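You operate a simulated robot arm through the tools that you are given. There is no shell and no other tool. Be economical: measure what you need, move in short steps, check, and stop when the job is done.

You are at the controls of a simulated two-armed robot. One attempt, no reset.

Task
Pick up the tall carton from the top of the grey counter with one hand, pass it to the other hand and put it on the shelf of the grey counter. Set down upright: tall carton.

Only the result counts: the job must be done as asked and must still hold three seconds after the hand-in. Knocking over, shifting, dropping, spilling or breaking anything else fails it.

Robot
Two 6-joint arms with three-finger grippers on one trunk, on a base that drives. Base frame: it is fixed to the floor where the robot stands at the start and does not move with it; the origin is under the middle of the robot, x ahead of it, y to its left, z up; the surface under the hand at the start is at about z = 800. Lengths are in mm, angles in degrees, forces in N, time in s.
The left shoulder is at the start at [40, 147, 1356], the right one opposite. With the tool pointing down near the work surface each hand reaches from about 300 to 520 mm from the robot's upright axis, wherever it stands, measured 20 degrees to its own side. Places, roughly: shelf of the grey counter [500, -200, 400]. Payload 2.69 kg a hand.
The tool frame of a hand sits at the grasp point between the pads (the TCP): z along the fingers, y along the line on which they close. The tips reach 29 mm beyond it. Largest opening 120 mm; the body of the gripper starts 78 mm behind the TCP.
Orientation is that of the tool frame in the base frame, as [roll, pitch, yaw] about the fixed x, y, z axes, in that order (R = Rz(yaw) Ry(pitch) Rx(roll)). With the fingers straight down and closing along the base's y, the tool's x points along the base's -x, its y along +y and its z along -z.

Tools
- The arms move only by the tool move_arm. It takes "left_rows", "right_rows" or both (then of equal length, played together; a hand with none holds still); each is a list of rows, each a list of 7 numbers: the shift along the base's x, y, z in mm, then the turn, a rotation vector about the base's x, y, z in degrees, then the gripper command, from -1 (fully open) to 1 (shut), values between in proportion. In form: [[tx, ty, tz, wx, wy, wz, grip], ...]. A call has 1 to 8 rows; each row is the pose to reach, as a shift and turn from the pose commanded when the call began. A row lasts 0.2 s, in which the tool goes at most 50 mm and 8.6 degrees; a call with a longer step from one row to the next is refused whole, and so is a gripper value outside its range. A pose out of reach is approached as far as the arm can. The call stops where the force on the tool passes 40 N (or 10 N more than at its start, if that is more) or the arm is blocked; 0.2 s more then pass. The fingers move at their own pace and stop on an object; they squeeze with about 29 N. The grip force told is the motor's: it shows also when the fingers shut on nothing. Time passes only in rows, and 0.2 s behind the last, so rows that repeat a pose let the fingers close. It gives the time, the measured TCP pose, the force on the tool (base axes), the opening and the grip force at its end, in the units of the frame above (readings bear some noise), with the torque about the TCP (base axes, N m) and any sound that the robot's microphone picked up.
- Cameras (640 x 400 px; columns grow to the right, rows downward): "scene" is now at [84.7, -12.9, 1549.8]; the picture's right is [-0.20, -0.98, 0.00], its down [-0.85, 0.17, -0.49] and it looks along [0.48, -0.10, -0.87] (base axes); focal length 270 px, centre (320, 200). "left" rides on the left gripper at [63, 0, -104] in its tool frame; the picture's right is [-0.01, 1.00, 0.00], its down [-0.83, 0.00, -0.56] and it looks along [-0.56, 0.00, 0.83] (tool axes); focal length 275 px, centre (320, 200). "right" rides on the right gripper at [63, 0, -104] in its tool frame; the picture's right is [0.00, 1.00, 0.00], its down [-0.83, 0.00, -0.56] and it looks along [-0.56, 0.00, 0.83] (tool axes); focal length 275 px, centre (320, 200). There is no depth. A picture from a camera that has moved, and an enlarged one, comes with that camera's place and axes in the base frame and with its lens.
- camera(camera): a new picture of that camera. The clock stands still meanwhile.
- slide_trunk(by): slides the trunk up (or, below 0, down) by that many mm; the arms and the scene camera ride with it, the base frame stays. It gives what a move gives, with no picture.
- steer(legs): drives the robot by 1 to 6 legs, each [ahead, turn to the left] in mm and degrees, along the robot's own axes; the way and the turn of a leg run together, so that a leg with both is an arc; at most 1500 mm and 180 degrees a leg. The arms and the cameras ride along, it lands a little off, and it stops where it bumps. It gives what a move gives.
- head_to(pan, tilt): turns the head with the scene camera to pan (to the left, within 86 degrees either way) and tilt (down, from -29 to 69), counted from straight ahead of the robot. It gives what a move gives.
- zoom(camera, box): a new picture of the part [left, top, right, bottom] of that camera's present view, enlarged. The clock stands still meanwhile.
- sign_off(): hands the job in; it is judged then, once.

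Go step by step. Nothing tells you exact positions but the pictures and the camera data: compare them with the known pose of the tool, close in by small moves and look again before you grip or let go. The budget is 120 turns and 92 pictures, counting those below and the enlarged ones. Unless the task says otherwise, let go and move clear before handing in, and close with one line.

The tools are called by a JSON object that holds its "method" and its "body". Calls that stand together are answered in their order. move_arm: Moves the arms, as the interface text tells. Its arguments: {"type":"object","properties":{"left_rows":{"type":"array"},"right_rows":{"type":"array"}},"required":[]} The other tools are called the same way: slide_trunk (by) slides the trunk up or down; steer (legs) drives the base; head_to (pan, tilt) turns the head that bears the scene camera; camera (camera) takes a picture; zoom (camera, box) takes an enlarged picture of a part of a camera's view; sign_off () hands the job in.

At the start:

```text
time: 0.0
left_tool_pos: [464.2, 131.5, 1001.1]
left_orientation: [180.0, 0.0, -179.9]
left_wrist_force: [0.0, 0.1, 0.3]
left_moment: [0.01, 0.03, 0.03]
left_grip_width: 120.0
left_finger_force: 0.0
right_tool_pos: [465.7, -278.7, 1000.4]
right_orientation: [180.0, -0.1, -179.9]
right_wrist_force: [0.0, -0.4, -0.4]
right_moment: [-0.01, -0.01, 0.03]
right_grip_width: 119.8
right_finger_force: 0.0
trunk travel left (down, up): [-483.0, 14.0]
robot x, y, heading: [0.7, 0.7, 0.3]
head pan, tilt: [-11.4, 60.7]
```

scene: 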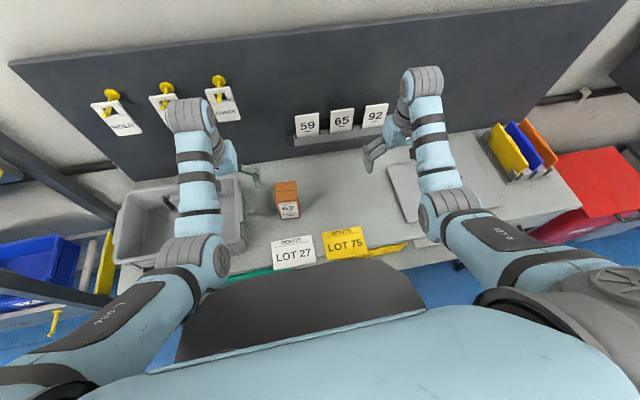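
right: 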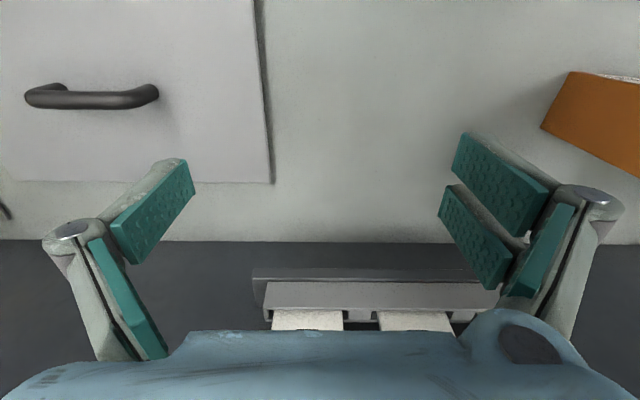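
left: 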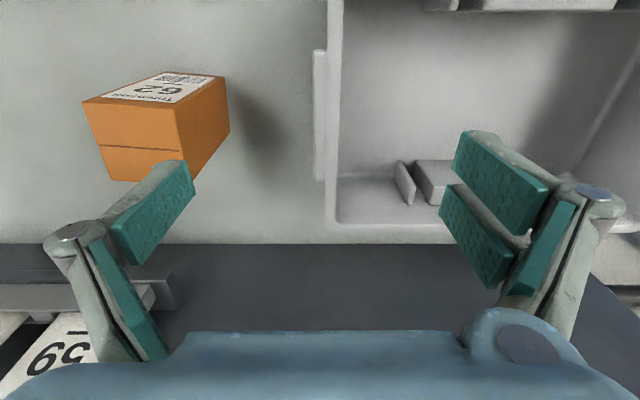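

I see the carton at roughly [490, 0] on the counter top between the hands, and the shelf is below the top on the right. I'll enlarge the carton and the front of the counter first.

{"method": "zoom", "body": {"camera": "scene", "box": [220, 140, 460, 290]}}

{"method": "head_to", "body": {"pan": -15, "tilt": 69}}

{"method": "camera", "body": {"camera": "scene"}}

```text
2.67 times, centred on (340, 215) of scene
camera zoom: at [84.7, -12.9, 1549.8], right [-0.2, -0.98, 0.0], down [-0.85, 0.17, -0.49], along [0.48, -0.1, -0.87], focal length 721 px, centre (267, 160)
```

zoom: 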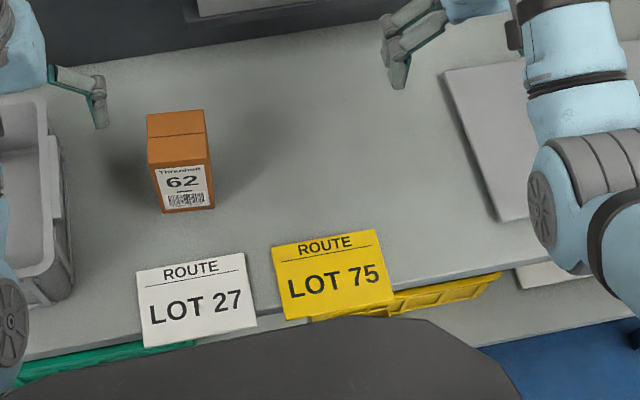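

```text
time: 0.7
left_tool_pos: [462.2, 131.8, 1001.6]
left_orientation: [179.9, 0.0, -179.9]
left_wrist_force: [0.1, -0.3, 0.5]
left_moment: [0.04, 0.04, -0.01]
left_grip_width: 120.0
left_finger_force: 0.0
right_tool_pos: [465.0, -278.3, 1001.1]
right_orientation: [180.0, -0.1, -179.9]
right_wrist_force: [-0.2, 0.0, 0.2]
right_moment: [0.03, 0.0, 0.01]
right_grip_width: 120.1
right_finger_force: 0.0
trunk travel left (down, up): [-483.0, 14.0]
robot x, y, heading: [-1.3, 0.0, 0.1]
head pan, tilt: [-15.0, 68.8]
```

```text
87 pictures are left
camera scene: at [74.1, -14.4, 1541.2], right [-0.26, -0.97, 0.0], down [-0.9, 0.24, -0.36], along [0.35, -0.09, -0.93], focal length 270 px, centre (320, 200)
```

scene: 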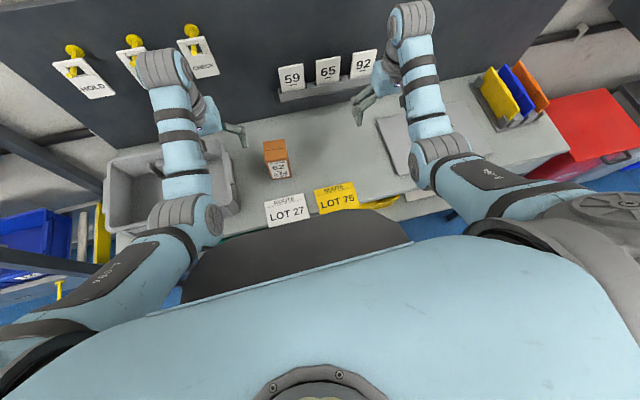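

Bins and cards sit at or below the counter's front edge, and I can't see the shelf from here. I'll back off to look at the shelf from the front.

{"method": "steer", "body": {"legs": [[-500, 0]]}}

{"method": "head_to", "body": {"pan": -10, "tilt": 45}}

{"method": "camera", "body": {"camera": "scene"}}

```text
time: 3.6
left_tool_pos: [-36.8, 129.9, 999.2]
left_orientation: [-180.0, -0.1, 179.9]
left_wrist_force: [0.3, -0.1, 0.1]
left_moment: [0.0, 0.02, 0.04]
left_grip_width: 119.9
left_finger_force: 0.0
right_tool_pos: [-35.0, -278.5, 1000.9]
right_orientation: [-180.0, 0.0, 179.9]
right_wrist_force: [0.8, -0.1, 0.2]
right_moment: [0.03, 0.0, 0.02]
right_grip_width: 120.2
right_finger_force: 0.2
trunk travel left (down, up): [-483.0, 14.0]
robot x, y, heading: [-500.1, 1.2, -0.1]
head pan, tilt: [-15.0, 68.8]
```

```text
time: 4.5
left_tool_pos: [-38.4, 131.2, 1001.1]
left_orientation: [-179.9, 0.0, 180.0]
left_wrist_force: [-0.2, 0.2, -0.5]
left_moment: [0.0, -0.01, -0.01]
left_grip_width: 120.1
left_finger_force: 0.0
right_tool_pos: [-38.0, -278.5, 1000.0]
right_orientation: [180.0, 0.0, 180.0]
right_wrist_force: [-0.3, 0.7, 0.2]
right_moment: [0.03, -0.03, 0.02]
right_grip_width: 120.3
right_finger_force: 0.0
trunk travel left (down, up): [-483.0, 14.0]
robot x, y, heading: [-502.3, -2.1, -0.1]
head pan, tilt: [-10.0, 45.0]
```

```text
86 pictures are left
camera scene: at [-402.4, -13.7, 1570.0], right [-0.18, -0.98, 0.0], down [-0.7, 0.12, -0.71], along [0.7, -0.12, -0.71], focal length 270 px, centre (320, 200)
```

scene: 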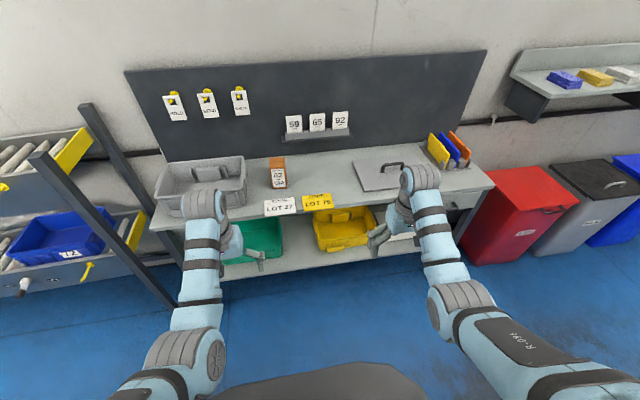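

The counter has an open shelf carrying a green and a yellow bin. I'll lower the trunk here, with the arms clear of the counter, to look into the shelf.

{"method": "slide_trunk", "body": {"by": -400}}

{"method": "head_to", "body": {"pan": -12, "tilt": 35}}

{"method": "camera", "body": {"camera": "scene"}}

{"method": "camera", "body": {"camera": "right"}}

```text
time: 8.3
left_tool_pos: [-38.0, 130.1, 599.0]
left_orientation: [180.0, 0.0, 179.9]
left_wrist_force: [0.6, 0.1, -0.7]
left_moment: [-0.02, 0.02, -0.01]
left_grip_width: 119.7
left_finger_force: 0.0
right_tool_pos: [-37.2, -279.0, 599.0]
right_orientation: [180.0, 0.0, 179.9]
right_wrist_force: [-0.5, -0.2, -0.3]
right_moment: [0.01, -0.03, -0.03]
right_grip_width: 119.8
right_finger_force: 0.1
trunk travel left (down, up): [-83.0, 414.0]
robot x, y, heading: [-499.3, -2.7, -0.0]
head pan, tilt: [-10.0, 45.0]
```

```text
time: 9.1
left_tool_pos: [-37.1, 130.4, 599.1]
left_orientation: [179.9, 0.0, 179.9]
left_wrist_force: [0.3, 0.5, 0.2]
left_moment: [-0.01, 0.0, 0.01]
left_grip_width: 120.1
left_finger_force: 0.1
right_tool_pos: [-36.7, -278.0, 600.1]
right_orientation: [-179.9, 0.0, 179.9]
right_wrist_force: [0.6, 0.3, -0.7]
right_moment: [-0.01, -0.01, 0.01]
right_grip_width: 119.7
right_finger_force: 0.1
trunk travel left (down, up): [-83.0, 414.0]
robot x, y, heading: [-497.5, 0.9, -0.3]
head pan, tilt: [-12.0, 35.0]
```

```text
85 pictures are left
camera scene: at [-395.9, -17.9, 1184.0], right [-0.21, -0.98, 0.0], down [-0.56, 0.12, -0.82], along [0.8, -0.17, -0.57], focal length 270 px, centre (320, 200)
```

scene: 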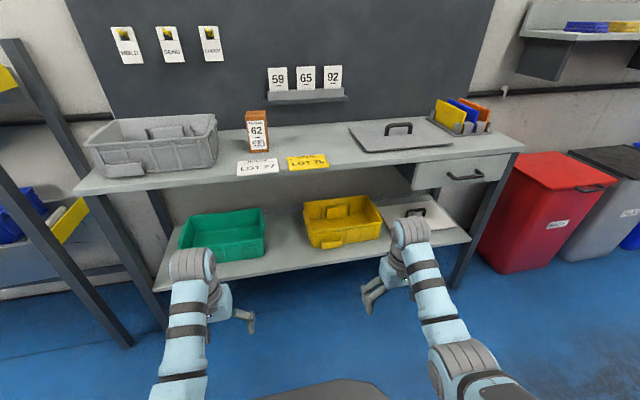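

```text
84 pictures are left
camera right: at [-100.7, -279.9, 704.2], right [0.0, 1.0, 0.0], down [0.83, 0.0, 0.56], along [0.56, 0.0, -0.83], focal length 275 px, centre (320, 200)
```

right: 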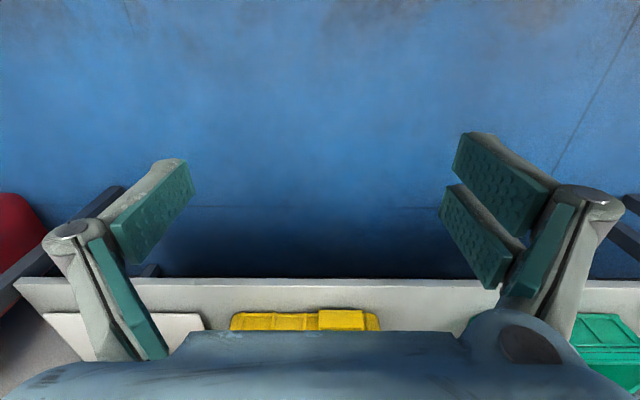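

The free floor on the shelf is the gap between the green and yellow bins, plus the strip in front of the bins. I'll enlarge both places to measure them.

{"method": "zoom", "body": {"camera": "scene", "box": [150, 180, 390, 330]}}

{"method": "zoom", "body": {"camera": "scene", "box": [200, 95, 328, 175]}}

```text
2.67 times, centred on (270, 255) of scene
camera zoom: at [-395.9, -17.9, 1184.0], right [-0.21, -0.98, 0.0], down [-0.56, 0.12, -0.82], along [0.8, -0.17, -0.57], focal length 721 px, centre (453, 53)
```

zoom: 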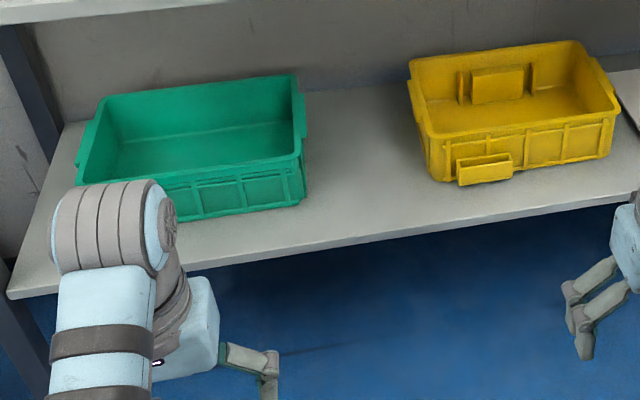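

```text
5.00 times, centred on (264, 135) of scene
camera zoom: at [-395.9, -17.9, 1184.0], right [-0.21, -0.98, 0.0], down [-0.56, 0.12, -0.82], along [0.8, -0.17, -0.57], focal length 1352 px, centre (600, 525)
```

zoom: 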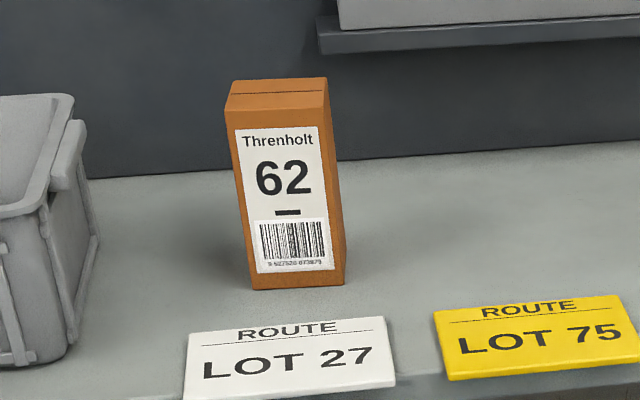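

The carton is about 56 × 50 × 124 mm, centred near [475, 8], and the shelf gap between the bins is near y ≈ -55. I'll pick with the left hand from above, back off, hand over to the right hand coming from the front, and then reach under the top. I'm returning with a slight right turn so the carton is in the left hand's good sector.

{"method": "slide_trunk", "body": {"by": 400}}

{"method": "steer", "body": {"legs": [[490, -12]]}}

{"method": "camera", "body": {"camera": "left"}}

{"method": "head_to", "body": {"pan": 10, "tilt": 58}}

{"method": "camera", "body": {"camera": "scene"}}

```text
time: 12.9
left_tool_pos: [-36.9, 130.5, 999.2]
left_orientation: [179.9, 0.0, 180.0]
left_wrist_force: [-0.1, -0.1, 0.3]
left_moment: [-0.04, -0.01, 0.02]
left_grip_width: 120.0
left_finger_force: 0.1
right_tool_pos: [-37.7, -279.1, 1001.2]
right_orientation: [180.0, 0.0, 179.9]
right_wrist_force: [0.3, -0.2, -0.3]
right_moment: [0.0, 0.03, -0.03]
right_grip_width: 120.2
right_finger_force: 0.0
trunk travel left (down, up): [-483.0, 14.0]
robot x, y, heading: [-505.6, 5.8, -0.1]
head pan, tilt: [-12.0, 35.0]
```

```text
time: 15.8
left_tool_pos: [470.3, -16.4, 1001.1]
left_orientation: [-179.9, 0.2, 168.3]
left_wrist_force: [0.2, -0.1, 0.3]
left_moment: [0.02, -0.01, 0.0]
left_grip_width: 120.1
left_finger_force: 0.1
right_tool_pos: [387.3, -418.9, 1001.3]
right_orientation: [179.9, 0.1, 168.4]
right_wrist_force: [-0.3, 0.0, 0.6]
right_moment: [-0.04, -0.05, 0.0]
right_grip_width: 120.2
right_finger_force: 0.2
trunk travel left (down, up): [-483.0, 14.0]
robot x, y, heading: [-9.1, -51.1, -11.8]
head pan, tilt: [-12.0, 35.0]
```

```text
81 pictures are left
camera left: at [409.2, -2.7, 1106.2], right [0.21, 0.98, 0.0], down [0.81, -0.17, 0.56], along [0.55, -0.12, -0.83], focal length 275 px, centre (320, 200)
```

left: 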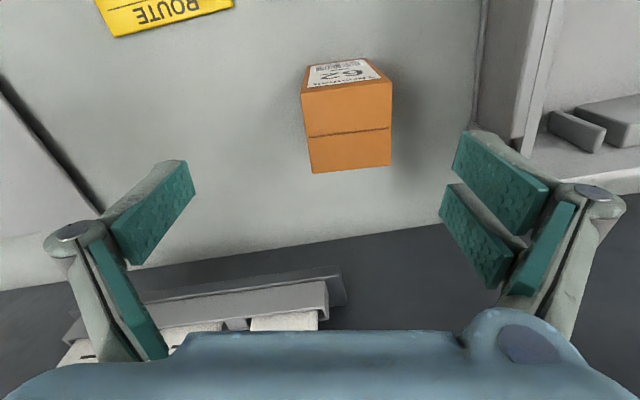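

```text
time: 16.7
left_tool_pos: [471.4, -16.4, 1000.6]
left_orientation: [179.9, 0.0, 168.4]
left_wrist_force: [-0.1, 1.0, 0.1]
left_moment: [-0.01, 0.03, 0.04]
left_grip_width: 120.1
left_finger_force: 0.1
right_tool_pos: [390.2, -418.9, 1000.0]
right_orientation: [180.0, -0.1, 168.2]
right_wrist_force: [-0.2, 0.4, -0.6]
right_moment: [0.01, 0.01, 0.0]
right_grip_width: 119.8
right_finger_force: 0.1
trunk travel left (down, up): [-483.0, 14.0]
robot x, y, heading: [-10.3, -49.8, -11.7]
head pan, tilt: [10.0, 58.0]
```

```text
80 pictures are left
camera scene: at [79.9, -57.3, 1553.0], right [-0.03, -1.0, 0.0], down [-0.85, 0.03, -0.53], along [0.53, -0.02, -0.85], focal length 270 px, centre (320, 200)
```

scene: 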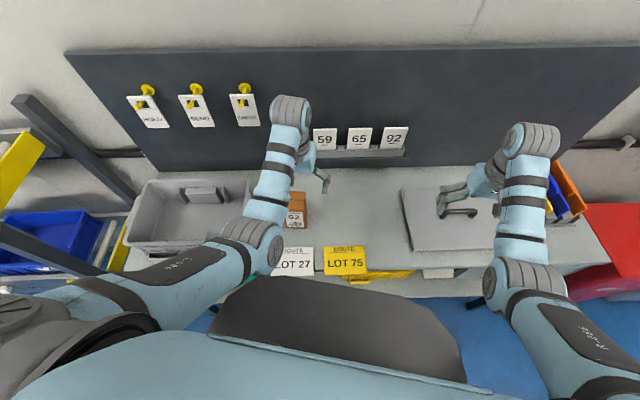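

The top face's centre comes out at about [479, 3], yawed about -5°. I'll align the left hand above it and take another look.

{"method": "move_arm", "body": {"left_rows": [[8, 20, 0, 0, 0, 6.5, -1], [8, 20, -25, 0, 0, 6.5, -1], [8, 20, -25, 0, 0, 6.5, -1]]}}

{"method": "camera", "body": {"camera": "left"}}

{"method": "zoom", "body": {"camera": "scene", "box": [240, 150, 400, 250]}}

```text
time: 17.5
left_tool_pos: [480.9, 2.7, 974.9]
left_orientation: [180.0, 0.0, 174.9]
left_wrist_force: [-0.4, 0.3, 0.9]
left_moment: [0.0, 0.0, -0.03]
left_grip_width: 119.9
left_finger_force: 0.1
right_tool_pos: [389.4, -419.3, 1001.3]
right_orientation: [179.9, 0.0, 168.3]
right_wrist_force: [-0.6, 0.4, -0.7]
right_moment: [-0.02, -0.03, 0.06]
right_grip_width: 120.2
right_finger_force: 0.1
trunk travel left (down, up): [-483.0, 14.0]
robot x, y, heading: [-6.6, -48.6, -11.7]
head pan, tilt: [10.0, 58.0]
```

```text
79 pictures are left
camera left: at [418.9, 9.0, 1080.2], right [0.1, 1.0, 0.0], down [0.83, -0.08, 0.56], along [0.55, -0.05, -0.83], focal length 275 px, centre (320, 200)
```

left: 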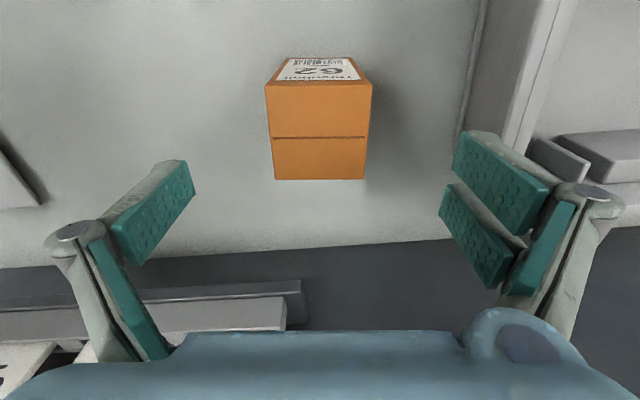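

```text
4.00 times, centred on (320, 200) of scene
camera zoom: at [79.2, -57.9, 1553.0], right [-0.03, -1.0, 0.0], down [-0.85, 0.03, -0.53], along [0.53, -0.02, -0.85], focal length 1082 px, centre (320, 200)
```

zoom: 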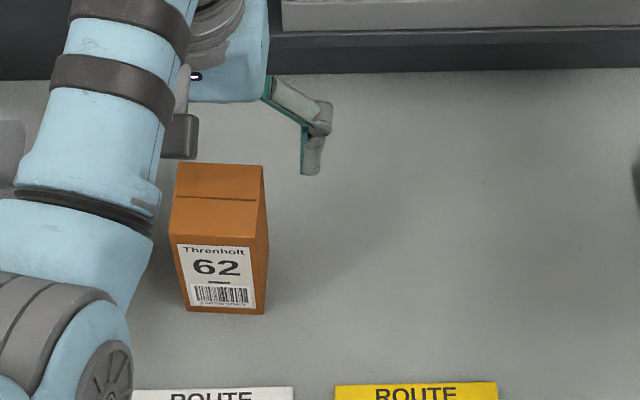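

The hand is centred to within about 4 mm, with yaw matching. I'll go down to TCP z ≈ 906 with the fingers open, which leaves the lower part of the carton free for the other hand.

{"method": "move_arm", "body": {"left_rows": [[-4, 0, -20, 0, 0, 0, -1], [-4, 0, -45, 0, 0, 0, -1], [-4, 0, -69, 0, 0, 0, -1], [-4, 0, -69, 0, 0, 0, -1]]}}

{"method": "camera", "body": {"camera": "left"}}

```text
time: 18.5
left_tool_pos: [476.1, 2.7, 905.8]
left_orientation: [-180.0, 0.0, 174.8]
left_wrist_force: [-0.3, -0.1, -0.3]
left_moment: [0.03, 0.02, 0.03]
left_grip_width: 120.0
left_finger_force: 0.0
right_tool_pos: [389.3, -417.7, 1000.3]
right_orientation: [179.9, 0.1, 168.3]
right_wrist_force: [-0.5, 0.1, -0.2]
right_moment: [0.03, 0.0, 0.01]
right_grip_width: 120.2
right_finger_force: 0.1
trunk travel left (down, up): [-483.0, 14.0]
robot x, y, heading: [-9.7, -49.1, -11.9]
head pan, tilt: [10.0, 58.0]
```

```text
77 pictures are left
camera left: at [414.3, 10.0, 1011.1], right [0.1, 1.0, 0.0], down [0.83, -0.08, 0.56], along [0.55, -0.05, -0.83], focal length 275 px, centre (320, 200)
```

left: 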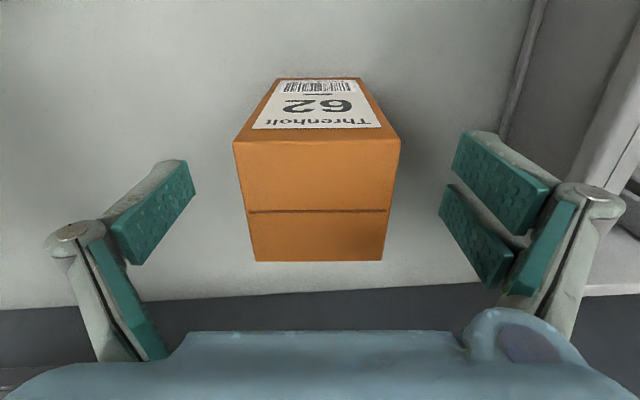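

The carton is squarely between the pads, so I'll close the fingers.

{"method": "move_arm", "body": {"left_rows": [[0, 0, 0, 0, 0, 0, 1], [0, 0, 0, 0, 0, 0, 1], [0, 0, 0, 0, 0, 0, 1], [0, 0, 0, 0, 0, 0, 1]]}}

{"method": "move_arm", "body": {"left_rows": [[0, 0, 10, 0, 0, 0, 1], [0, 0, 30, 0, 0, 0, 1], [0, 0, 60, 0, 0, 0, 1], [0, 0, 90, 0, 0, 0, 1], [0, 0, 90, 0, 0, 0, 1]]}}

{"method": "camera", "body": {"camera": "left"}}

```text
time: 19.5
left_tool_pos: [476.2, 2.2, 907.6]
left_orientation: [179.9, 0.0, 174.8]
left_wrist_force: [-0.3, -2.0, -0.3]
left_moment: [-0.06, -0.08, -0.04]
left_grip_width: 59.6
left_finger_force: 29.0
right_tool_pos: [389.1, -420.4, 1000.7]
right_orientation: [-179.9, -0.2, 168.3]
right_wrist_force: [0.1, 0.7, 0.4]
right_moment: [-0.01, 0.0, 0.03]
right_grip_width: 119.9
right_finger_force: 0.0
trunk travel left (down, up): [-483.0, 14.0]
robot x, y, heading: [-11.6, -50.1, -11.8]
head pan, tilt: [10.0, 58.0]
```

```text
time: 20.7
left_tool_pos: [475.9, 2.3, 997.4]
left_orientation: [180.0, -0.1, 174.7]
left_wrist_force: [0.2, 0.4, -2.7]
left_moment: [0.02, -0.01, -0.06]
left_grip_width: 59.9
left_finger_force: 28.7
right_tool_pos: [389.5, -417.9, 1000.2]
right_orientation: [-180.0, 0.0, 168.3]
right_wrist_force: [-0.1, -0.3, 0.0]
right_moment: [-0.01, 0.01, 0.0]
right_grip_width: 120.2
right_finger_force: 0.1
trunk travel left (down, up): [-483.0, 14.0]
robot x, y, heading: [-6.5, -47.1, -12.1]
head pan, tilt: [10.0, 58.0]
```

```text
76 pictures are left
camera left: at [414.8, 8.8, 1101.9], right [0.1, 1.0, 0.0], down [0.83, -0.08, 0.56], along [0.55, -0.05, -0.83], focal length 275 px, centre (320, 200)
```

left: 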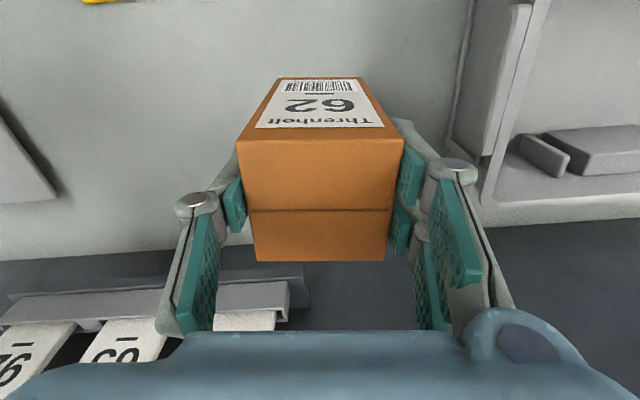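

The carton is lifted and held 59.9 mm wide, with its bottom about 107 mm below the TCP. I'll back the robot off into free space for the handover.

{"method": "steer", "body": {"legs": [[-500, 12]]}}

{"method": "head_to", "body": {"pan": 0, "tilt": 50}}

{"method": "camera", "body": {"camera": "scene"}}

```text
time: 23.6
left_tool_pos: [-33.3, 152.1, 995.4]
left_orientation: [-179.9, -0.1, -173.4]
left_wrist_force: [0.4, 0.0, -2.7]
left_moment: [0.02, 0.0, -0.02]
left_grip_width: 59.8
left_finger_force: 28.9
right_tool_pos: [-32.5, -277.6, 1000.8]
right_orientation: [-180.0, 0.0, -179.8]
right_wrist_force: [-0.8, -0.4, -0.2]
right_moment: [0.0, 0.02, -0.01]
right_grip_width: 120.2
right_finger_force: 0.0
trunk travel left (down, up): [-483.0, 14.0]
robot x, y, heading: [-502.1, 2.8, -0.1]
head pan, tilt: [10.0, 58.0]
```

```text
time: 24.3
left_tool_pos: [-34.9, 151.5, 996.7]
left_orientation: [179.9, 0.0, -173.4]
left_wrist_force: [-0.8, 0.8, -2.8]
left_moment: [0.0, 0.01, 0.04]
left_grip_width: 59.8
left_finger_force: 29.0
right_tool_pos: [-33.2, -279.0, 1000.1]
right_orientation: [179.9, -0.1, -179.9]
right_wrist_force: [-0.2, 0.4, -0.9]
right_moment: [0.01, 0.0, 0.02]
right_grip_width: 120.2
right_finger_force: 0.0
trunk travel left (down, up): [-483.0, 14.0]
robot x, y, heading: [-503.0, 4.6, 0.1]
head pan, tilt: [0.0, 50.0]
```

```text
75 pictures are left
camera scene: at [-401.4, -0.1, 1563.0], right [0.0, -1.0, 0.0], down [-0.77, 0.0, -0.64], along [0.64, 0.0, -0.77], focal length 270 px, centre (320, 200)
```

scene: 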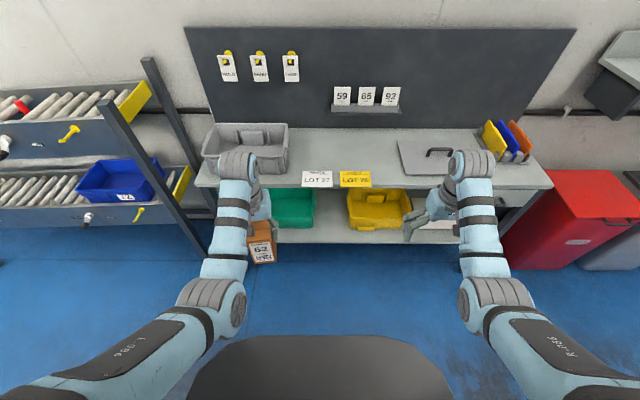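

Now I move the carton to the robot's middle line and square its yaw. At the same time the right hand turns to point forward and 30° down, pulled back and low.

{"method": "move_arm", "body": {"left_rows": [[0, -25, 0, 0, 0, -1, 1], [0, -50, 0, 0, 0, -2, 1], [0, -75, 0, 0, 0, -3, 1], [0, -100, 0, 0, 0, -4, 1], [0, -125, 0, 0, 0, -5, 1], [0, -150, 0, 0, 0, -6.6, 1], [0, -150, 0, 0, 0, -6.6, 1], [0, -150, 0, 0, 0, -6.6, 1]], "right_rows": [[-15, 0, -10, 0, -8.5, 0, -1], [-30, 0, -20, 0, -17, 0, -1], [-45, 0, -30, 0, -25.5, 0, -1], [-60, 0, -40, 0, -34, 0, -1], [-75, 0, -50, 0, -42.5, 0, -1], [-90, 0, -60, 0, -51, 0, -1], [-110, 0, -68, 0, -59.5, 0, -1], [-110, 0, -68, 0, -60, 0, -1]]}}

{"method": "camera", "body": {"camera": "scene"}}

{"method": "camera", "body": {"camera": "right"}}

```text
time: 26.1
left_tool_pos: [-7.0, 43.2, 989.1]
left_orientation: [178.9, 0.3, -178.8]
left_wrist_force: [0.3, 0.3, -3.2]
left_moment: [0.02, 0.02, 0.04]
left_grip_width: 59.7
left_finger_force: 29.0
left hand out of reach, approached as far as the arm can: row 5, 6, 7, 8
right_tool_pos: [-143.8, -277.9, 932.6]
right_orientation: [-179.7, 59.9, -179.7]
right_wrist_force: [0.8, 0.1, -0.4]
right_moment: [0.02, 0.04, 0.0]
right_grip_width: 120.2
right_finger_force: 0.0
trunk travel left (down, up): [-483.0, 14.0]
robot x, y, heading: [-498.2, -1.6, 0.1]
head pan, tilt: [0.0, 50.0]
```

```text
74 pictures are left
camera scene: at [-401.9, 0.5, 1563.1], right [0.0, -1.0, 0.0], down [-0.77, 0.0, -0.64], along [0.64, 0.0, -0.77], focal length 270 px, centre (320, 200)
```

scene: 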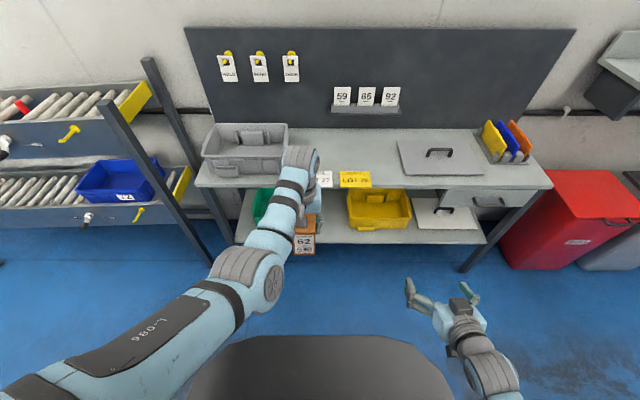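

```text
73 pictures are left
camera right: at [-267.1, -279.1, 929.9], right [0.0, 1.0, -0.01], down [-0.07, 0.01, 1.0], along [1.0, 0.0, 0.07], focal length 275 px, centre (320, 200)
```

right: 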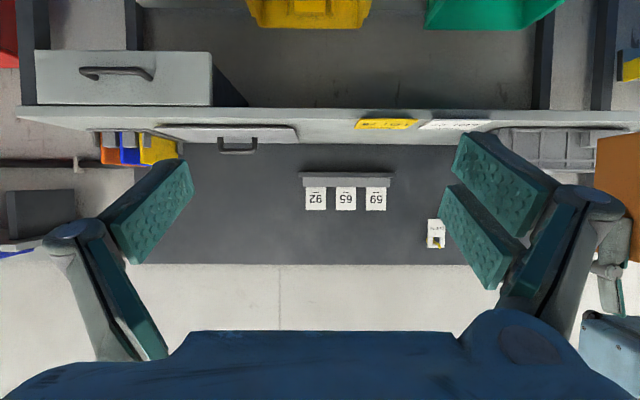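

The left arm can't cross to the middle line; it stops at about y = 45. I'll bring the carton back to y ≈ 70 and yaw it about 25° left, so the right hand can approach along its own natural inward direction.

{"method": "move_arm", "body": {"left_rows": [[0, 20, 0, 0, 0, 8, 1], [0, 40, 0, 0, 0, 16, 1], [0, 60, 0, 0, 0, 24, 1], [0, 60, 0, 0, 0, 25, 1], [0, 60, 0, 0, 0, 25, 1]], "right_rows": [[-20, 10, 0, 0, 0, 8, -1], [-40, 20, 0, 0, 0, 16, -1], [-60, 40, 0, 0, 0, 24, -1], [-60, 70, 0, 0, 0, 25, -1], [-60, 90, 0, 0, 0, 25, -1]]}}

```text
time: 27.3
left_tool_pos: [-12.0, 87.0, 989.0]
left_orientation: [180.0, -0.1, -154.9]
left_wrist_force: [0.2, 0.3, -3.0]
left_moment: [-0.03, 0.04, 0.03]
left_grip_width: 59.6
left_finger_force: 29.0
right_tool_pos: [-203.4, -186.3, 932.7]
right_orientation: [-179.6, 59.9, -154.6]
right_wrist_force: [-0.5, 0.1, 0.0]
right_moment: [-0.01, 0.0, -0.02]
right_grip_width: 120.0
right_finger_force: 0.1
trunk travel left (down, up): [-483.0, 14.0]
robot x, y, heading: [-501.2, 1.4, 0.0]
head pan, tilt: [0.0, 50.0]
```

The commands hold now. Next I bring the right hand to a pre-grasp point about 130 mm in front of the carton, along the carton's facing direction.

{"method": "move_arm", "body": {"left_rows": [[0, -10, 0, 0, 0, 0, 1], [0, -20, 0, 0, 0, 0, 1], [0, -20, 0, 0, 0, 0, 1], [0, -20, 0, 0, 0, 0, 1], [0, -20, 0, 0, 0, 0, 1], [0, -20, 0, 0, 0, 0, 1]], "right_rows": [[0, 40, -8, 0, 0, 0, -1], [0, 80, -8, 0, 0, 0, -1], [20, 120, -8, 0, 0, 0, -1], [40, 155, -8, 0, 0, 0, -1], [73, 190, -8, 0, 0, 0, -1], [73, 196, -8, 0, 0, 0, -1]]}}

{"method": "camera", "body": {"camera": "right"}}

{"method": "camera", "body": {"camera": "scene"}}

```text
time: 28.3
left_tool_pos: [-12.8, 64.7, 988.3]
left_orientation: [179.9, -0.1, -154.9]
left_wrist_force: [1.4, 0.3, -3.4]
left_moment: [-0.01, 0.02, -0.03]
left_grip_width: 59.9
left_finger_force: 29.7
right_tool_pos: [-202.0, -101.3, 894.0]
right_orientation: [-164.5, 52.7, -135.4]
right_wrist_force: [0.9, 0.4, -0.1]
right_moment: [0.0, -0.01, 0.0]
right_grip_width: 120.0
right_finger_force: 0.0
trunk travel left (down, up): [-483.0, 14.0]
robot x, y, heading: [-497.1, -1.1, 0.2]
head pan, tilt: [0.0, 50.0]
stopped in row 4 (right hand): the arm was blocked; the commanded pose is now the measured one
```

```text
72 pictures are left
camera right: at [-305.5, -164.3, 905.3], right [-0.53, 0.83, -0.17], down [-0.05, 0.16, 0.99], along [0.85, 0.53, -0.04], focal length 275 px, centre (320, 200)
```

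right: 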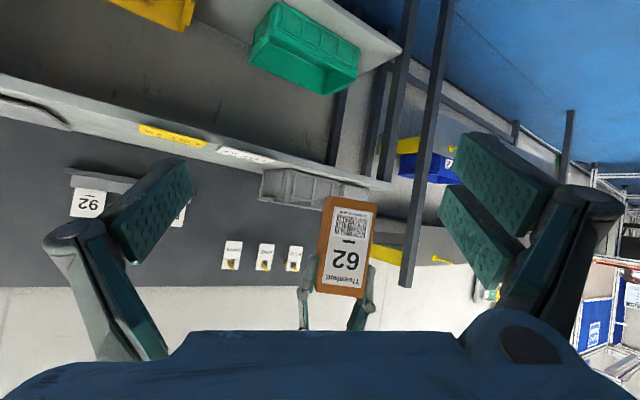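

```text
71 pictures are left
camera scene: at [-401.4, -2.1, 1562.7], right [0.0, -1.0, 0.0], down [-0.77, 0.0, -0.64], along [0.64, 0.0, -0.77], focal length 270 px, centre (320, 200)
```

scene: 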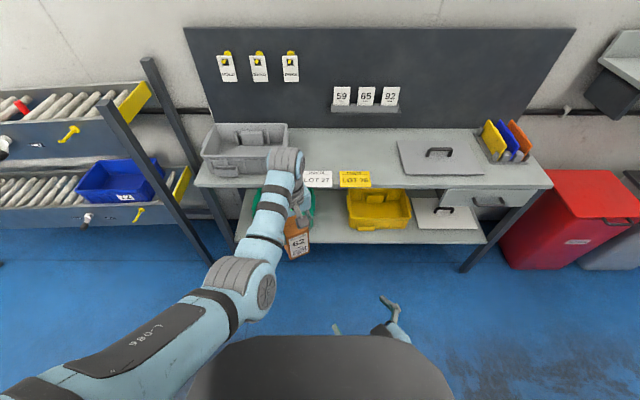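

The right wrist ran into the robot's own chest, because that approach leaves too little room. I'll pull the right hand out and turn it to point mostly left (yaw 75°, 18° down) instead. The carton turns to yaw -15°, so the right hand can take the two faces the left isn't holding.

{"method": "move_arm", "body": {"left_rows": [[0, 0, 0, 0, 0, -8, 1], [0, 0, 0, 0, 0, -16, 1], [0, 0, 0, 0, 0, -24, 1], [0, 0, 0, 0, 0, -32, 1], [0, 0, 0, 0, 0, -40, 1], [0, 0, 0, 0, 0, -40, 1], [0, 0, 0, 0, 0, -40, 1], [0, 0, 0, 0, 0, -40, 1]], "right_rows": [[0, -30, 0, 0, 0, 0, -1], [20, -65, 10, 3.4, -0.6, 7.3, -1], [50, -90, 20, 6.9, -1.2, 14.6, -1], [80, -115, 30, 10.3, -1.7, 21.9, -1], [110, -130, 30, 13.8, -2.3, 29.2, -1], [125, -130, 30, 17.2, -2.9, 36.5, -1], [125, -130, 30, 20.7, -3.5, 43.9, -1], [125, -130, 30, 20.7, -3.5, 43.9, -1]]}}

{"method": "camera", "body": {"camera": "scene"}}

{"method": "camera", "body": {"camera": "right"}}

```text
time: 30.1
left_tool_pos: [-12.4, 66.0, 989.1]
left_orientation: [180.0, 0.0, 165.1]
left_wrist_force: [-0.5, -0.2, -3.5]
left_moment: [-0.02, -0.03, 0.02]
left_grip_width: 59.7
left_finger_force: 29.0
right_tool_pos: [-77.4, -227.8, 926.3]
right_orientation: [-179.7, 72.2, -104.7]
right_wrist_force: [0.6, -0.4, 0.0]
right_moment: [0.04, 0.01, -0.02]
right_grip_width: 119.7
right_finger_force: 0.0
trunk travel left (down, up): [-483.0, 14.0]
robot x, y, heading: [-500.7, -3.8, -0.1]
head pan, tilt: [0.0, 50.0]
```

```text
70 pictures are left
camera scene: at [-402.0, 0.0, 1563.1], right [0.0, -1.0, 0.0], down [-0.77, 0.0, -0.64], along [0.64, 0.0, -0.77], focal length 270 px, centre (320, 200)
```

scene: 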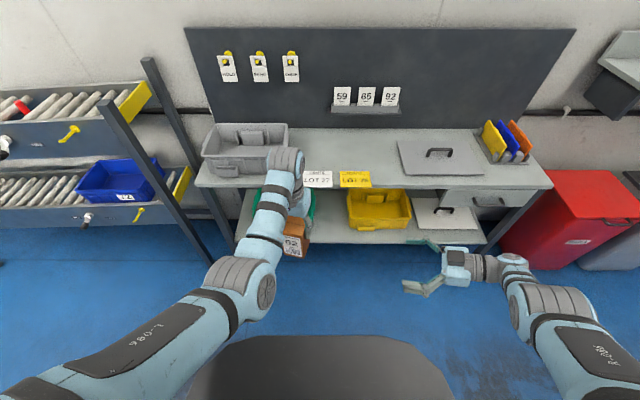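

```text
69 pictures are left
camera right: at [-107.1, -343.1, 898.7], right [-0.97, 0.26, -0.01], down [-0.08, -0.26, 0.96], along [0.25, 0.93, 0.28], focal length 275 px, centre (320, 200)
```

right: 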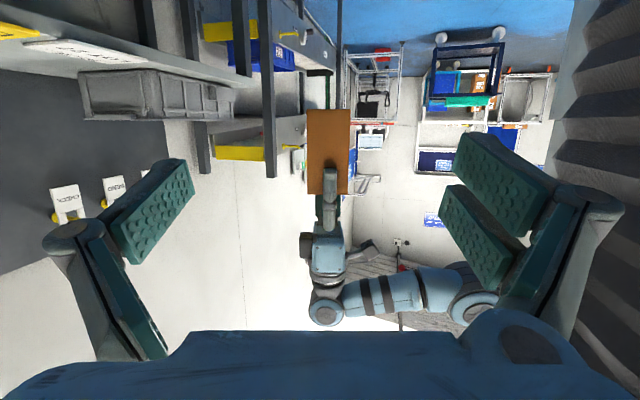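

The right hand now looks squarely at the carton's free side, and the geometry agrees with the left hand's pose. I'll close in to about 110 mm and recheck.

{"method": "move_arm", "body": {"right_rows": [[8, 40, -2, 0, 0, 0, -1], [16, 80, -4, 0, 0, 0, -1], [24, 120, -5, 0, 0, 0, -1], [31, 155, -5, 0, 0, 0, -1], [37, 188, -5, 0, 0, 0, -1], [37, 188, -5, 0, 0, 0, -1]]}}

{"method": "camera", "body": {"camera": "right"}}

{"method": "zoom", "body": {"camera": "scene", "box": [220, 120, 460, 270]}}

```text
time: 31.5
left_tool_pos: [-12.3, 66.6, 990.6]
left_orientation: [-179.9, 0.0, 165.2]
left_wrist_force: [-1.3, 0.0, -4.2]
left_moment: [-0.04, -0.01, 0.0]
left_grip_width: 59.9
left_finger_force: 29.1
right_tool_pos: [-38.2, -41.2, 921.5]
right_orientation: [-179.9, 72.1, -105.1]
right_wrist_force: [-0.7, 0.3, 0.3]
right_moment: [0.0, 0.0, 0.0]
right_grip_width: 119.9
right_finger_force: 0.0
trunk travel left (down, up): [-483.0, 14.0]
robot x, y, heading: [-495.8, -0.4, 0.1]
head pan, tilt: [0.0, 50.0]
```

```text
68 pictures are left
camera right: at [-68.3, -155.6, 894.1], right [-0.97, 0.26, 0.0], down [-0.08, -0.26, 0.96], along [0.25, 0.93, 0.27], focal length 275 px, centre (320, 200)
```

right: 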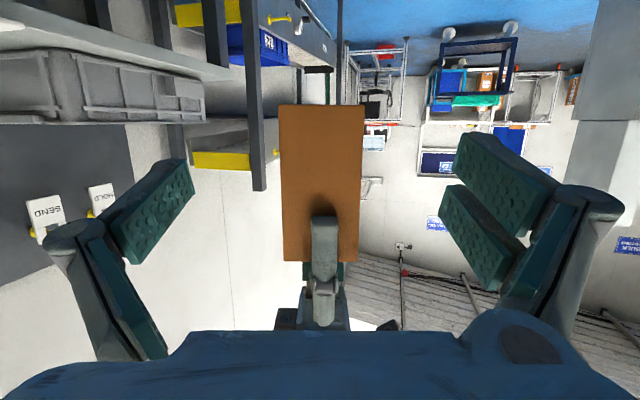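

```text
2.67 times, centred on (340, 195) of scene
camera zoom: at [-401.9, -0.3, 1563.1], right [0.0, -1.0, 0.0], down [-0.77, 0.0, -0.64], along [0.64, 0.0, -0.77], focal length 721 px, centre (267, 213)
```

zoom: 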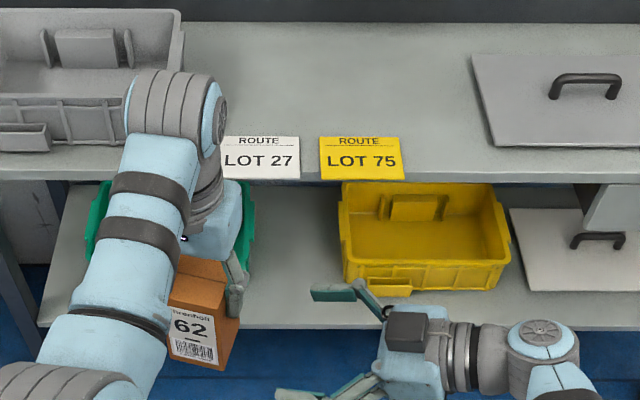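

All is aligned, with the carton centred between the open right fingers and the left fingertip well above them. I'll move in around the carton's lower half.

{"method": "move_arm", "body": {"right_rows": [[7, 29, 0, 0, 0, 0, -1], [14, 58, 0, 0, 0, 0, -1], [20, 83, 0, 0, 0, 0, -1], [26, 106, 0, 0, 0, 0, -1], [26, 106, 0, 0, 0, 0, -1]]}}

{"method": "camera", "body": {"camera": "right"}}

{"method": "camera", "body": {"camera": "left"}}

```text
time: 32.7
left_tool_pos: [-12.4, 67.9, 989.1]
left_orientation: [179.9, 0.0, 165.0]
left_wrist_force: [0.2, -0.4, -2.8]
left_moment: [0.02, 0.01, -0.03]
left_grip_width: 59.6
left_finger_force: 29.2
right_tool_pos: [-16.7, 61.9, 924.8]
right_orientation: [-179.8, 72.1, -105.1]
right_wrist_force: [0.2, 0.3, 0.0]
right_moment: [0.02, 0.0, -0.03]
right_grip_width: 120.1
right_finger_force: 0.0
right hand out of reach, approached as far as the arm can: row 4, 5
trunk travel left (down, up): [-483.0, 14.0]
robot x, y, heading: [-499.6, 0.5, 0.1]
head pan, tilt: [0.0, 50.0]
```

```text
66 pictures are left
camera right: at [-49.3, -52.3, 897.2], right [-0.97, 0.26, -0.01], down [-0.08, -0.26, 0.96], along [0.25, 0.93, 0.27], focal length 275 px, centre (320, 200)
```

right: 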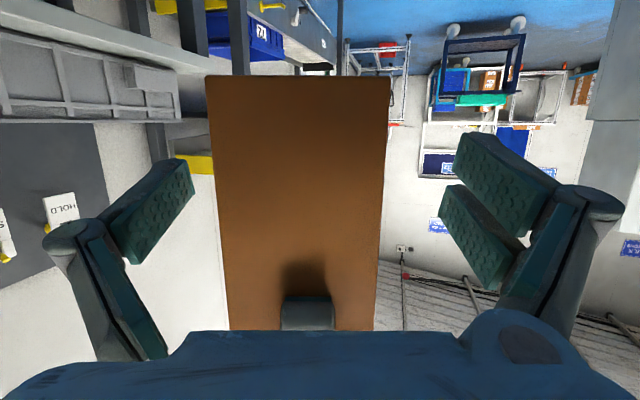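

```text
65 pictures are left
camera left: at [-72.4, 84.4, 1094.3], right [0.26, 0.97, 0.0], down [0.8, -0.22, 0.56], along [0.54, -0.15, -0.83], focal length 275 px, centre (320, 200)
```

left: 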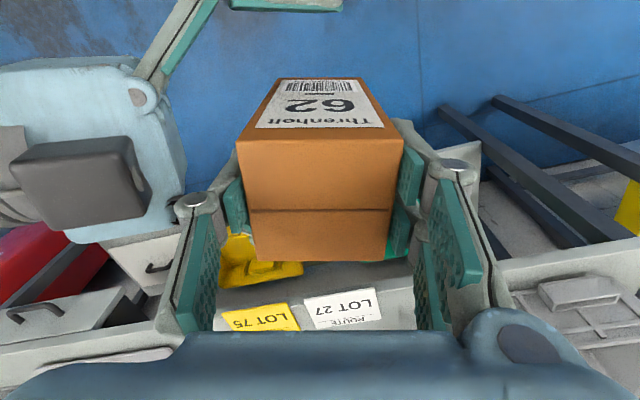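

The right hand stopped at its reach limit about 5 mm short, which is close enough. I'll shift the left hand by [-5, -3] to centre the carton between the right fingers, then close them.

{"method": "move_arm", "body": {"left_rows": [[-5, -3, 0, 0, 0, 0, 1], [-5, -3, 0, 0, 0, 0, 1]]}}

{"method": "move_arm", "body": {"right_rows": [[0, 0, 0, 0, 0, 0, 0], [0, 0, 0, 0, 0, 0, 0.4], [0, 0, 0, 0, 0, 0, 1], [0, 0, 0, 0, 0, 0, 1], [0, 0, 0, 0, 0, 0, 1]]}}

{"method": "camera", "body": {"camera": "right"}}

```text
time: 33.3
left_tool_pos: [-17.4, 66.0, 989.5]
left_orientation: [179.9, 0.0, 165.1]
left_wrist_force: [-0.4, 0.3, -3.0]
left_moment: [0.0, 0.03, 0.0]
left_grip_width: 59.6
left_finger_force: 28.9
right_tool_pos: [-17.4, 62.4, 924.2]
right_orientation: [-180.0, 72.0, -105.1]
right_wrist_force: [0.0, 0.4, -0.2]
right_moment: [-0.01, 0.01, -0.01]
right_grip_width: 120.0
right_finger_force: 0.1
trunk travel left (down, up): [-483.0, 14.0]
robot x, y, heading: [-499.9, -4.7, 0.2]
head pan, tilt: [0.0, 50.0]
```

```text
time: 34.5
left_tool_pos: [-18.4, 65.9, 989.1]
left_orientation: [179.9, -0.2, 164.9]
left_wrist_force: [-21.3, 7.5, 5.4]
left_moment: [0.33, 0.91, 0.26]
left_grip_width: 59.5
left_finger_force: 29.4
right_tool_pos: [-17.9, 61.1, 924.9]
right_orientation: [-179.7, 71.9, -105.1]
right_wrist_force: [21.1, -7.7, -6.3]
right_moment: [0.12, 0.39, -0.34]
right_grip_width: 59.7
right_finger_force: 29.3
trunk travel left (down, up): [-483.0, 14.0]
robot x, y, heading: [-497.9, -0.6, 0.2]
head pan, tilt: [0.0, 50.0]
```

```text
64 pictures are left
camera right: at [-48.5, -53.7, 897.1], right [-0.96, 0.26, -0.01], down [-0.08, -0.26, 0.96], along [0.25, 0.93, 0.27], focal length 275 px, centre (320, 200)
```

right: 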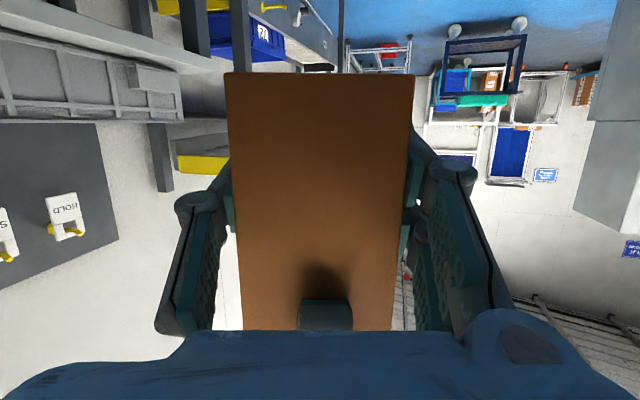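

Both hands hold the carton, but about 22 N is locked between them. I'll ease the left hand along that force before it lets go.

{"method": "move_arm", "body": {"left_rows": [[-1.5, 0.5, 0, 0, 0, 0, 1], [-3, 1, 0, 0, 0, 0, 1], [-3, 1, 0, 0, 0, 0, 1]]}}

```text
time: 35.3
left_tool_pos: [-20.2, 66.1, 990.3]
left_orientation: [179.9, 0.1, 165.2]
left_wrist_force: [-11.9, -6.0, -7.5]
left_moment: [-0.48, 0.81, 0.47]
left_grip_width: 59.9
left_finger_force: 28.9
right_tool_pos: [-17.9, 62.7, 925.3]
right_orientation: [-180.0, 72.2, -105.1]
right_wrist_force: [11.3, 6.0, 3.8]
right_moment: [0.11, -0.02, -0.53]
right_grip_width: 59.7
right_finger_force: 29.3
trunk travel left (down, up): [-483.0, 14.0]
robot x, y, heading: [-496.8, -0.0, -0.0]
head pan, tilt: [0.0, 50.0]
```

That eased it. I'll ease a bit more, then open the left hand only to about 85 mm to stay clear of the right palm.

{"method": "move_arm", "body": {"left_rows": [[-2, -0.5, -1, 0, 0, 0, 1], [-2, -0.5, -1, 0, 0, 0, 0.0], [-2, -0.5, -1, 0, 0, 0, -0.4], [-2, -0.5, -1, 0, 0, 0, -0.4], [-2, -0.5, -1, 0, 0, 0, -0.4]]}}

{"method": "camera", "body": {"camera": "left"}}

```text
time: 36.5
left_tool_pos: [-20.0, 69.7, 988.3]
left_orientation: [179.6, -0.1, 165.4]
left_wrist_force: [0.3, -0.2, -0.2]
left_moment: [0.01, -0.01, -0.01]
left_grip_width: 84.1
left_finger_force: 0.0
right_tool_pos: [-18.2, 62.1, 925.1]
right_orientation: [-179.9, 72.0, -105.2]
right_wrist_force: [0.0, 0.1, 0.3]
right_moment: [0.0, -0.01, 0.02]
right_grip_width: 59.7
right_finger_force: 29.3
trunk travel left (down, up): [-483.0, 14.0]
robot x, y, heading: [-496.2, -2.6, 0.1]
head pan, tilt: [0.0, 50.0]
```

```text
63 pictures are left
camera left: at [-81.4, 86.1, 1093.2], right [0.26, 0.97, 0.01], down [0.8, -0.22, 0.55], along [0.54, -0.14, -0.83], focal length 275 px, centre (320, 200)
```

left: 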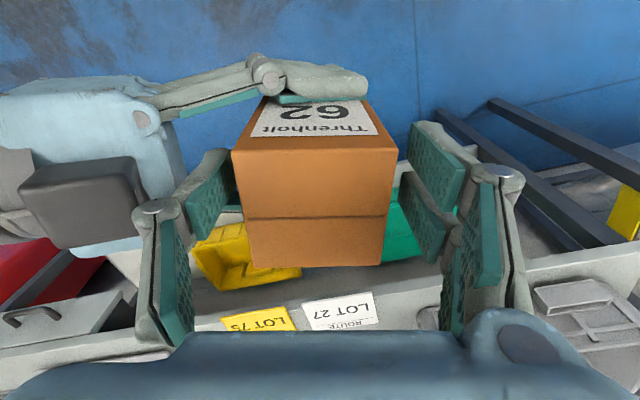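

The right hand holds the carton alone. I raise the left hand straight up and off it.

{"method": "move_arm", "body": {"left_rows": [[0, 0, 15, 0, 0, 0, -0.4], [0, 0, 40, 0, 0, 0, -0.4], [0, 0, 80, 0, 0, 0, -0.4], [0, 0, 110, 0, 0, 0, -0.4], [0, 20, 130, 0, 0, 0, -0.4]]}}

{"method": "camera", "body": {"camera": "left"}}

```text
time: 37.7
left_tool_pos: [18.3, 72.5, 1094.1]
left_orientation: [-179.9, -0.1, 165.0]
left_wrist_force: [0.2, 1.0, 1.3]
left_moment: [0.0, 0.01, 0.01]
left_grip_width: 84.0
left_finger_force: 0.0
left hand out of reach, approached as far as the arm can: row 3, 4, 5
right_tool_pos: [-17.2, 63.2, 924.2]
right_orientation: [-179.9, 72.0, -105.1]
right_wrist_force: [0.8, 1.0, 0.2]
right_moment: [-0.03, 0.01, -0.02]
right_grip_width: 59.7
right_finger_force: 28.8
trunk travel left (down, up): [-483.0, 14.0]
robot x, y, heading: [-502.5, 0.1, 0.0]
head pan, tilt: [0.0, 50.0]
```

```text
62 pictures are left
camera left: at [-42.2, 89.9, 1199.4], right [0.26, 0.96, 0.0], down [0.8, -0.22, 0.56], along [0.54, -0.15, -0.83], focal length 275 px, centre (320, 200)
```

left: 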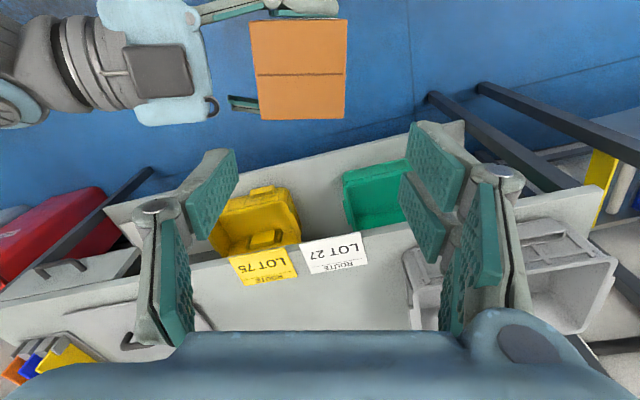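

The left hand is clear. Next I move the right hand with the carton back to its own side, and the left hand out to its own side.

{"method": "move_arm", "body": {"left_rows": [[0, 30, 0, 0, 0, 0, -0.4], [0, 60, 0, 0, 0, 3, -0.4], [0, 90, 0, 0, 0, 6, -0.4], [-20, 120, 0, 0, 0, 9, -0.4], [-40, 130, 0, 0, 0, 12, -0.4], [-60, 130, 0, 0, 0, 15, -0.4], [-80, 130, 0, 0, 0, 15, -0.4]], "right_rows": [[-8, -43, 0, 0, 0, 0, 1], [-15, -86, 0, 0, 0, 0, 1], [-22, -129, 0, 0, 0, 0, 1], [-28, -172, 0, 0, 0, 0, 1], [-34, -215, 0, 0, 0, 0, 1], [-40, -258, 0, 0, 0, 0, 1], [-40, -300, 0, 0, 0, 0, 1]]}}

{"method": "move_arm", "body": {"right_rows": [[0, 0, 0, 0, 0, -8.4, 1], [0, 0, 0, 0, 0, -16.8, 1], [0, 0, 0, 0, 0, -25.2, 1], [0, 0, 0, 0, 0, -33.6, 1], [0, 0, 0, 0, 0, -42, 1], [0, 0, 0, 0, 0, -50.4, 1], [0, 0, 0, 0, 0, -58.8, 1], [0, 0, 0, 0, 0, -67, 1]]}}

{"method": "camera", "body": {"camera": "scene"}}

{"method": "camera", "body": {"camera": "right"}}

```text
time: 39.3
left_tool_pos: [11.4, 192.4, 1047.2]
left_orientation: [179.9, 0.0, -179.9]
left_wrist_force: [-0.2, -0.3, 0.2]
left_moment: [-0.01, 0.0, 0.01]
left_grip_width: 84.1
left_finger_force: 0.2
left hand out of reach, approached as far as the arm can: row 1, 2, 3, 4, 5, 6, 7
right_tool_pos: [-69.8, -231.2, 934.2]
right_orientation: [-180.0, 72.3, -105.1]
right_wrist_force: [-0.5, -1.2, -2.6]
right_moment: [-0.01, -0.02, 0.02]
right_grip_width: 59.7
right_finger_force: 29.2
right hand out of reach, approached as far as the arm can: row 1, 2, 3, 4, 5, 7
trunk travel left (down, up): [-483.0, 14.0]
robot x, y, heading: [-499.7, -0.3, 0.0]
head pan, tilt: [0.0, 50.0]
```

```text
time: 41.1
left_tool_pos: [11.0, 194.8, 1047.0]
left_orientation: [-180.0, 0.0, -179.8]
left_wrist_force: [-0.4, -0.6, 0.2]
left_moment: [-0.02, 0.0, -0.01]
left_grip_width: 84.0
left_finger_force: 0.0
right_tool_pos: [-68.0, -229.0, 934.6]
right_orientation: [-179.8, 72.3, -172.3]
right_wrist_force: [-0.8, -0.5, -2.8]
right_moment: [-0.01, 0.04, -0.02]
right_grip_width: 59.7
right_finger_force: 29.3
trunk travel left (down, up): [-483.0, 14.0]
robot x, y, heading: [-501.1, 0.5, 0.1]
head pan, tilt: [0.0, 50.0]
```

```text
61 pictures are left
camera scene: at [-402.3, 0.9, 1563.1], right [0.0, -1.0, 0.0], down [-0.77, 0.0, -0.64], along [0.64, 0.0, -0.77], focal length 270 px, centre (320, 200)
```

scene: 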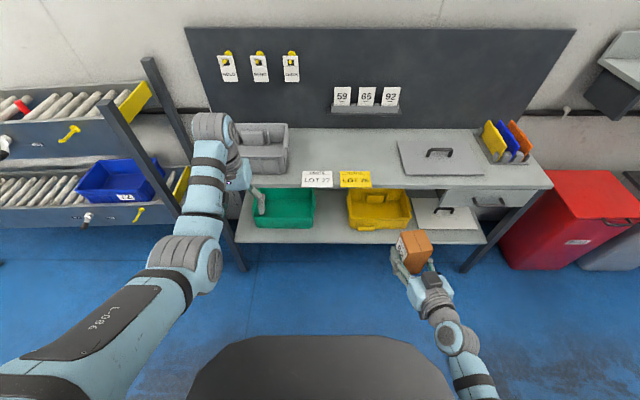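

```text
60 pictures are left
camera right: at [-185.8, -246.0, 906.5], right [-0.14, 0.99, 0.0], down [-0.27, -0.03, 0.96], along [0.95, 0.13, 0.28], focal length 275 px, centre (320, 200)
```

right: 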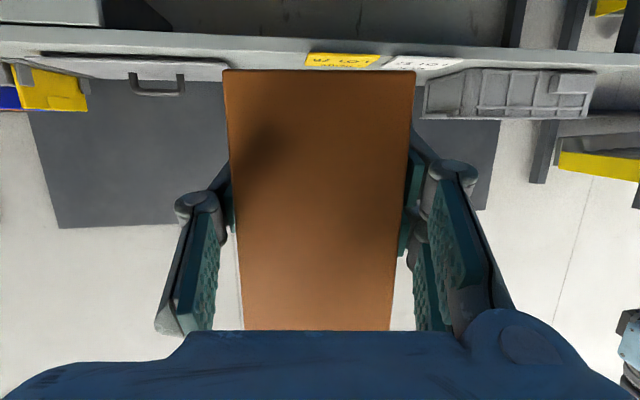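

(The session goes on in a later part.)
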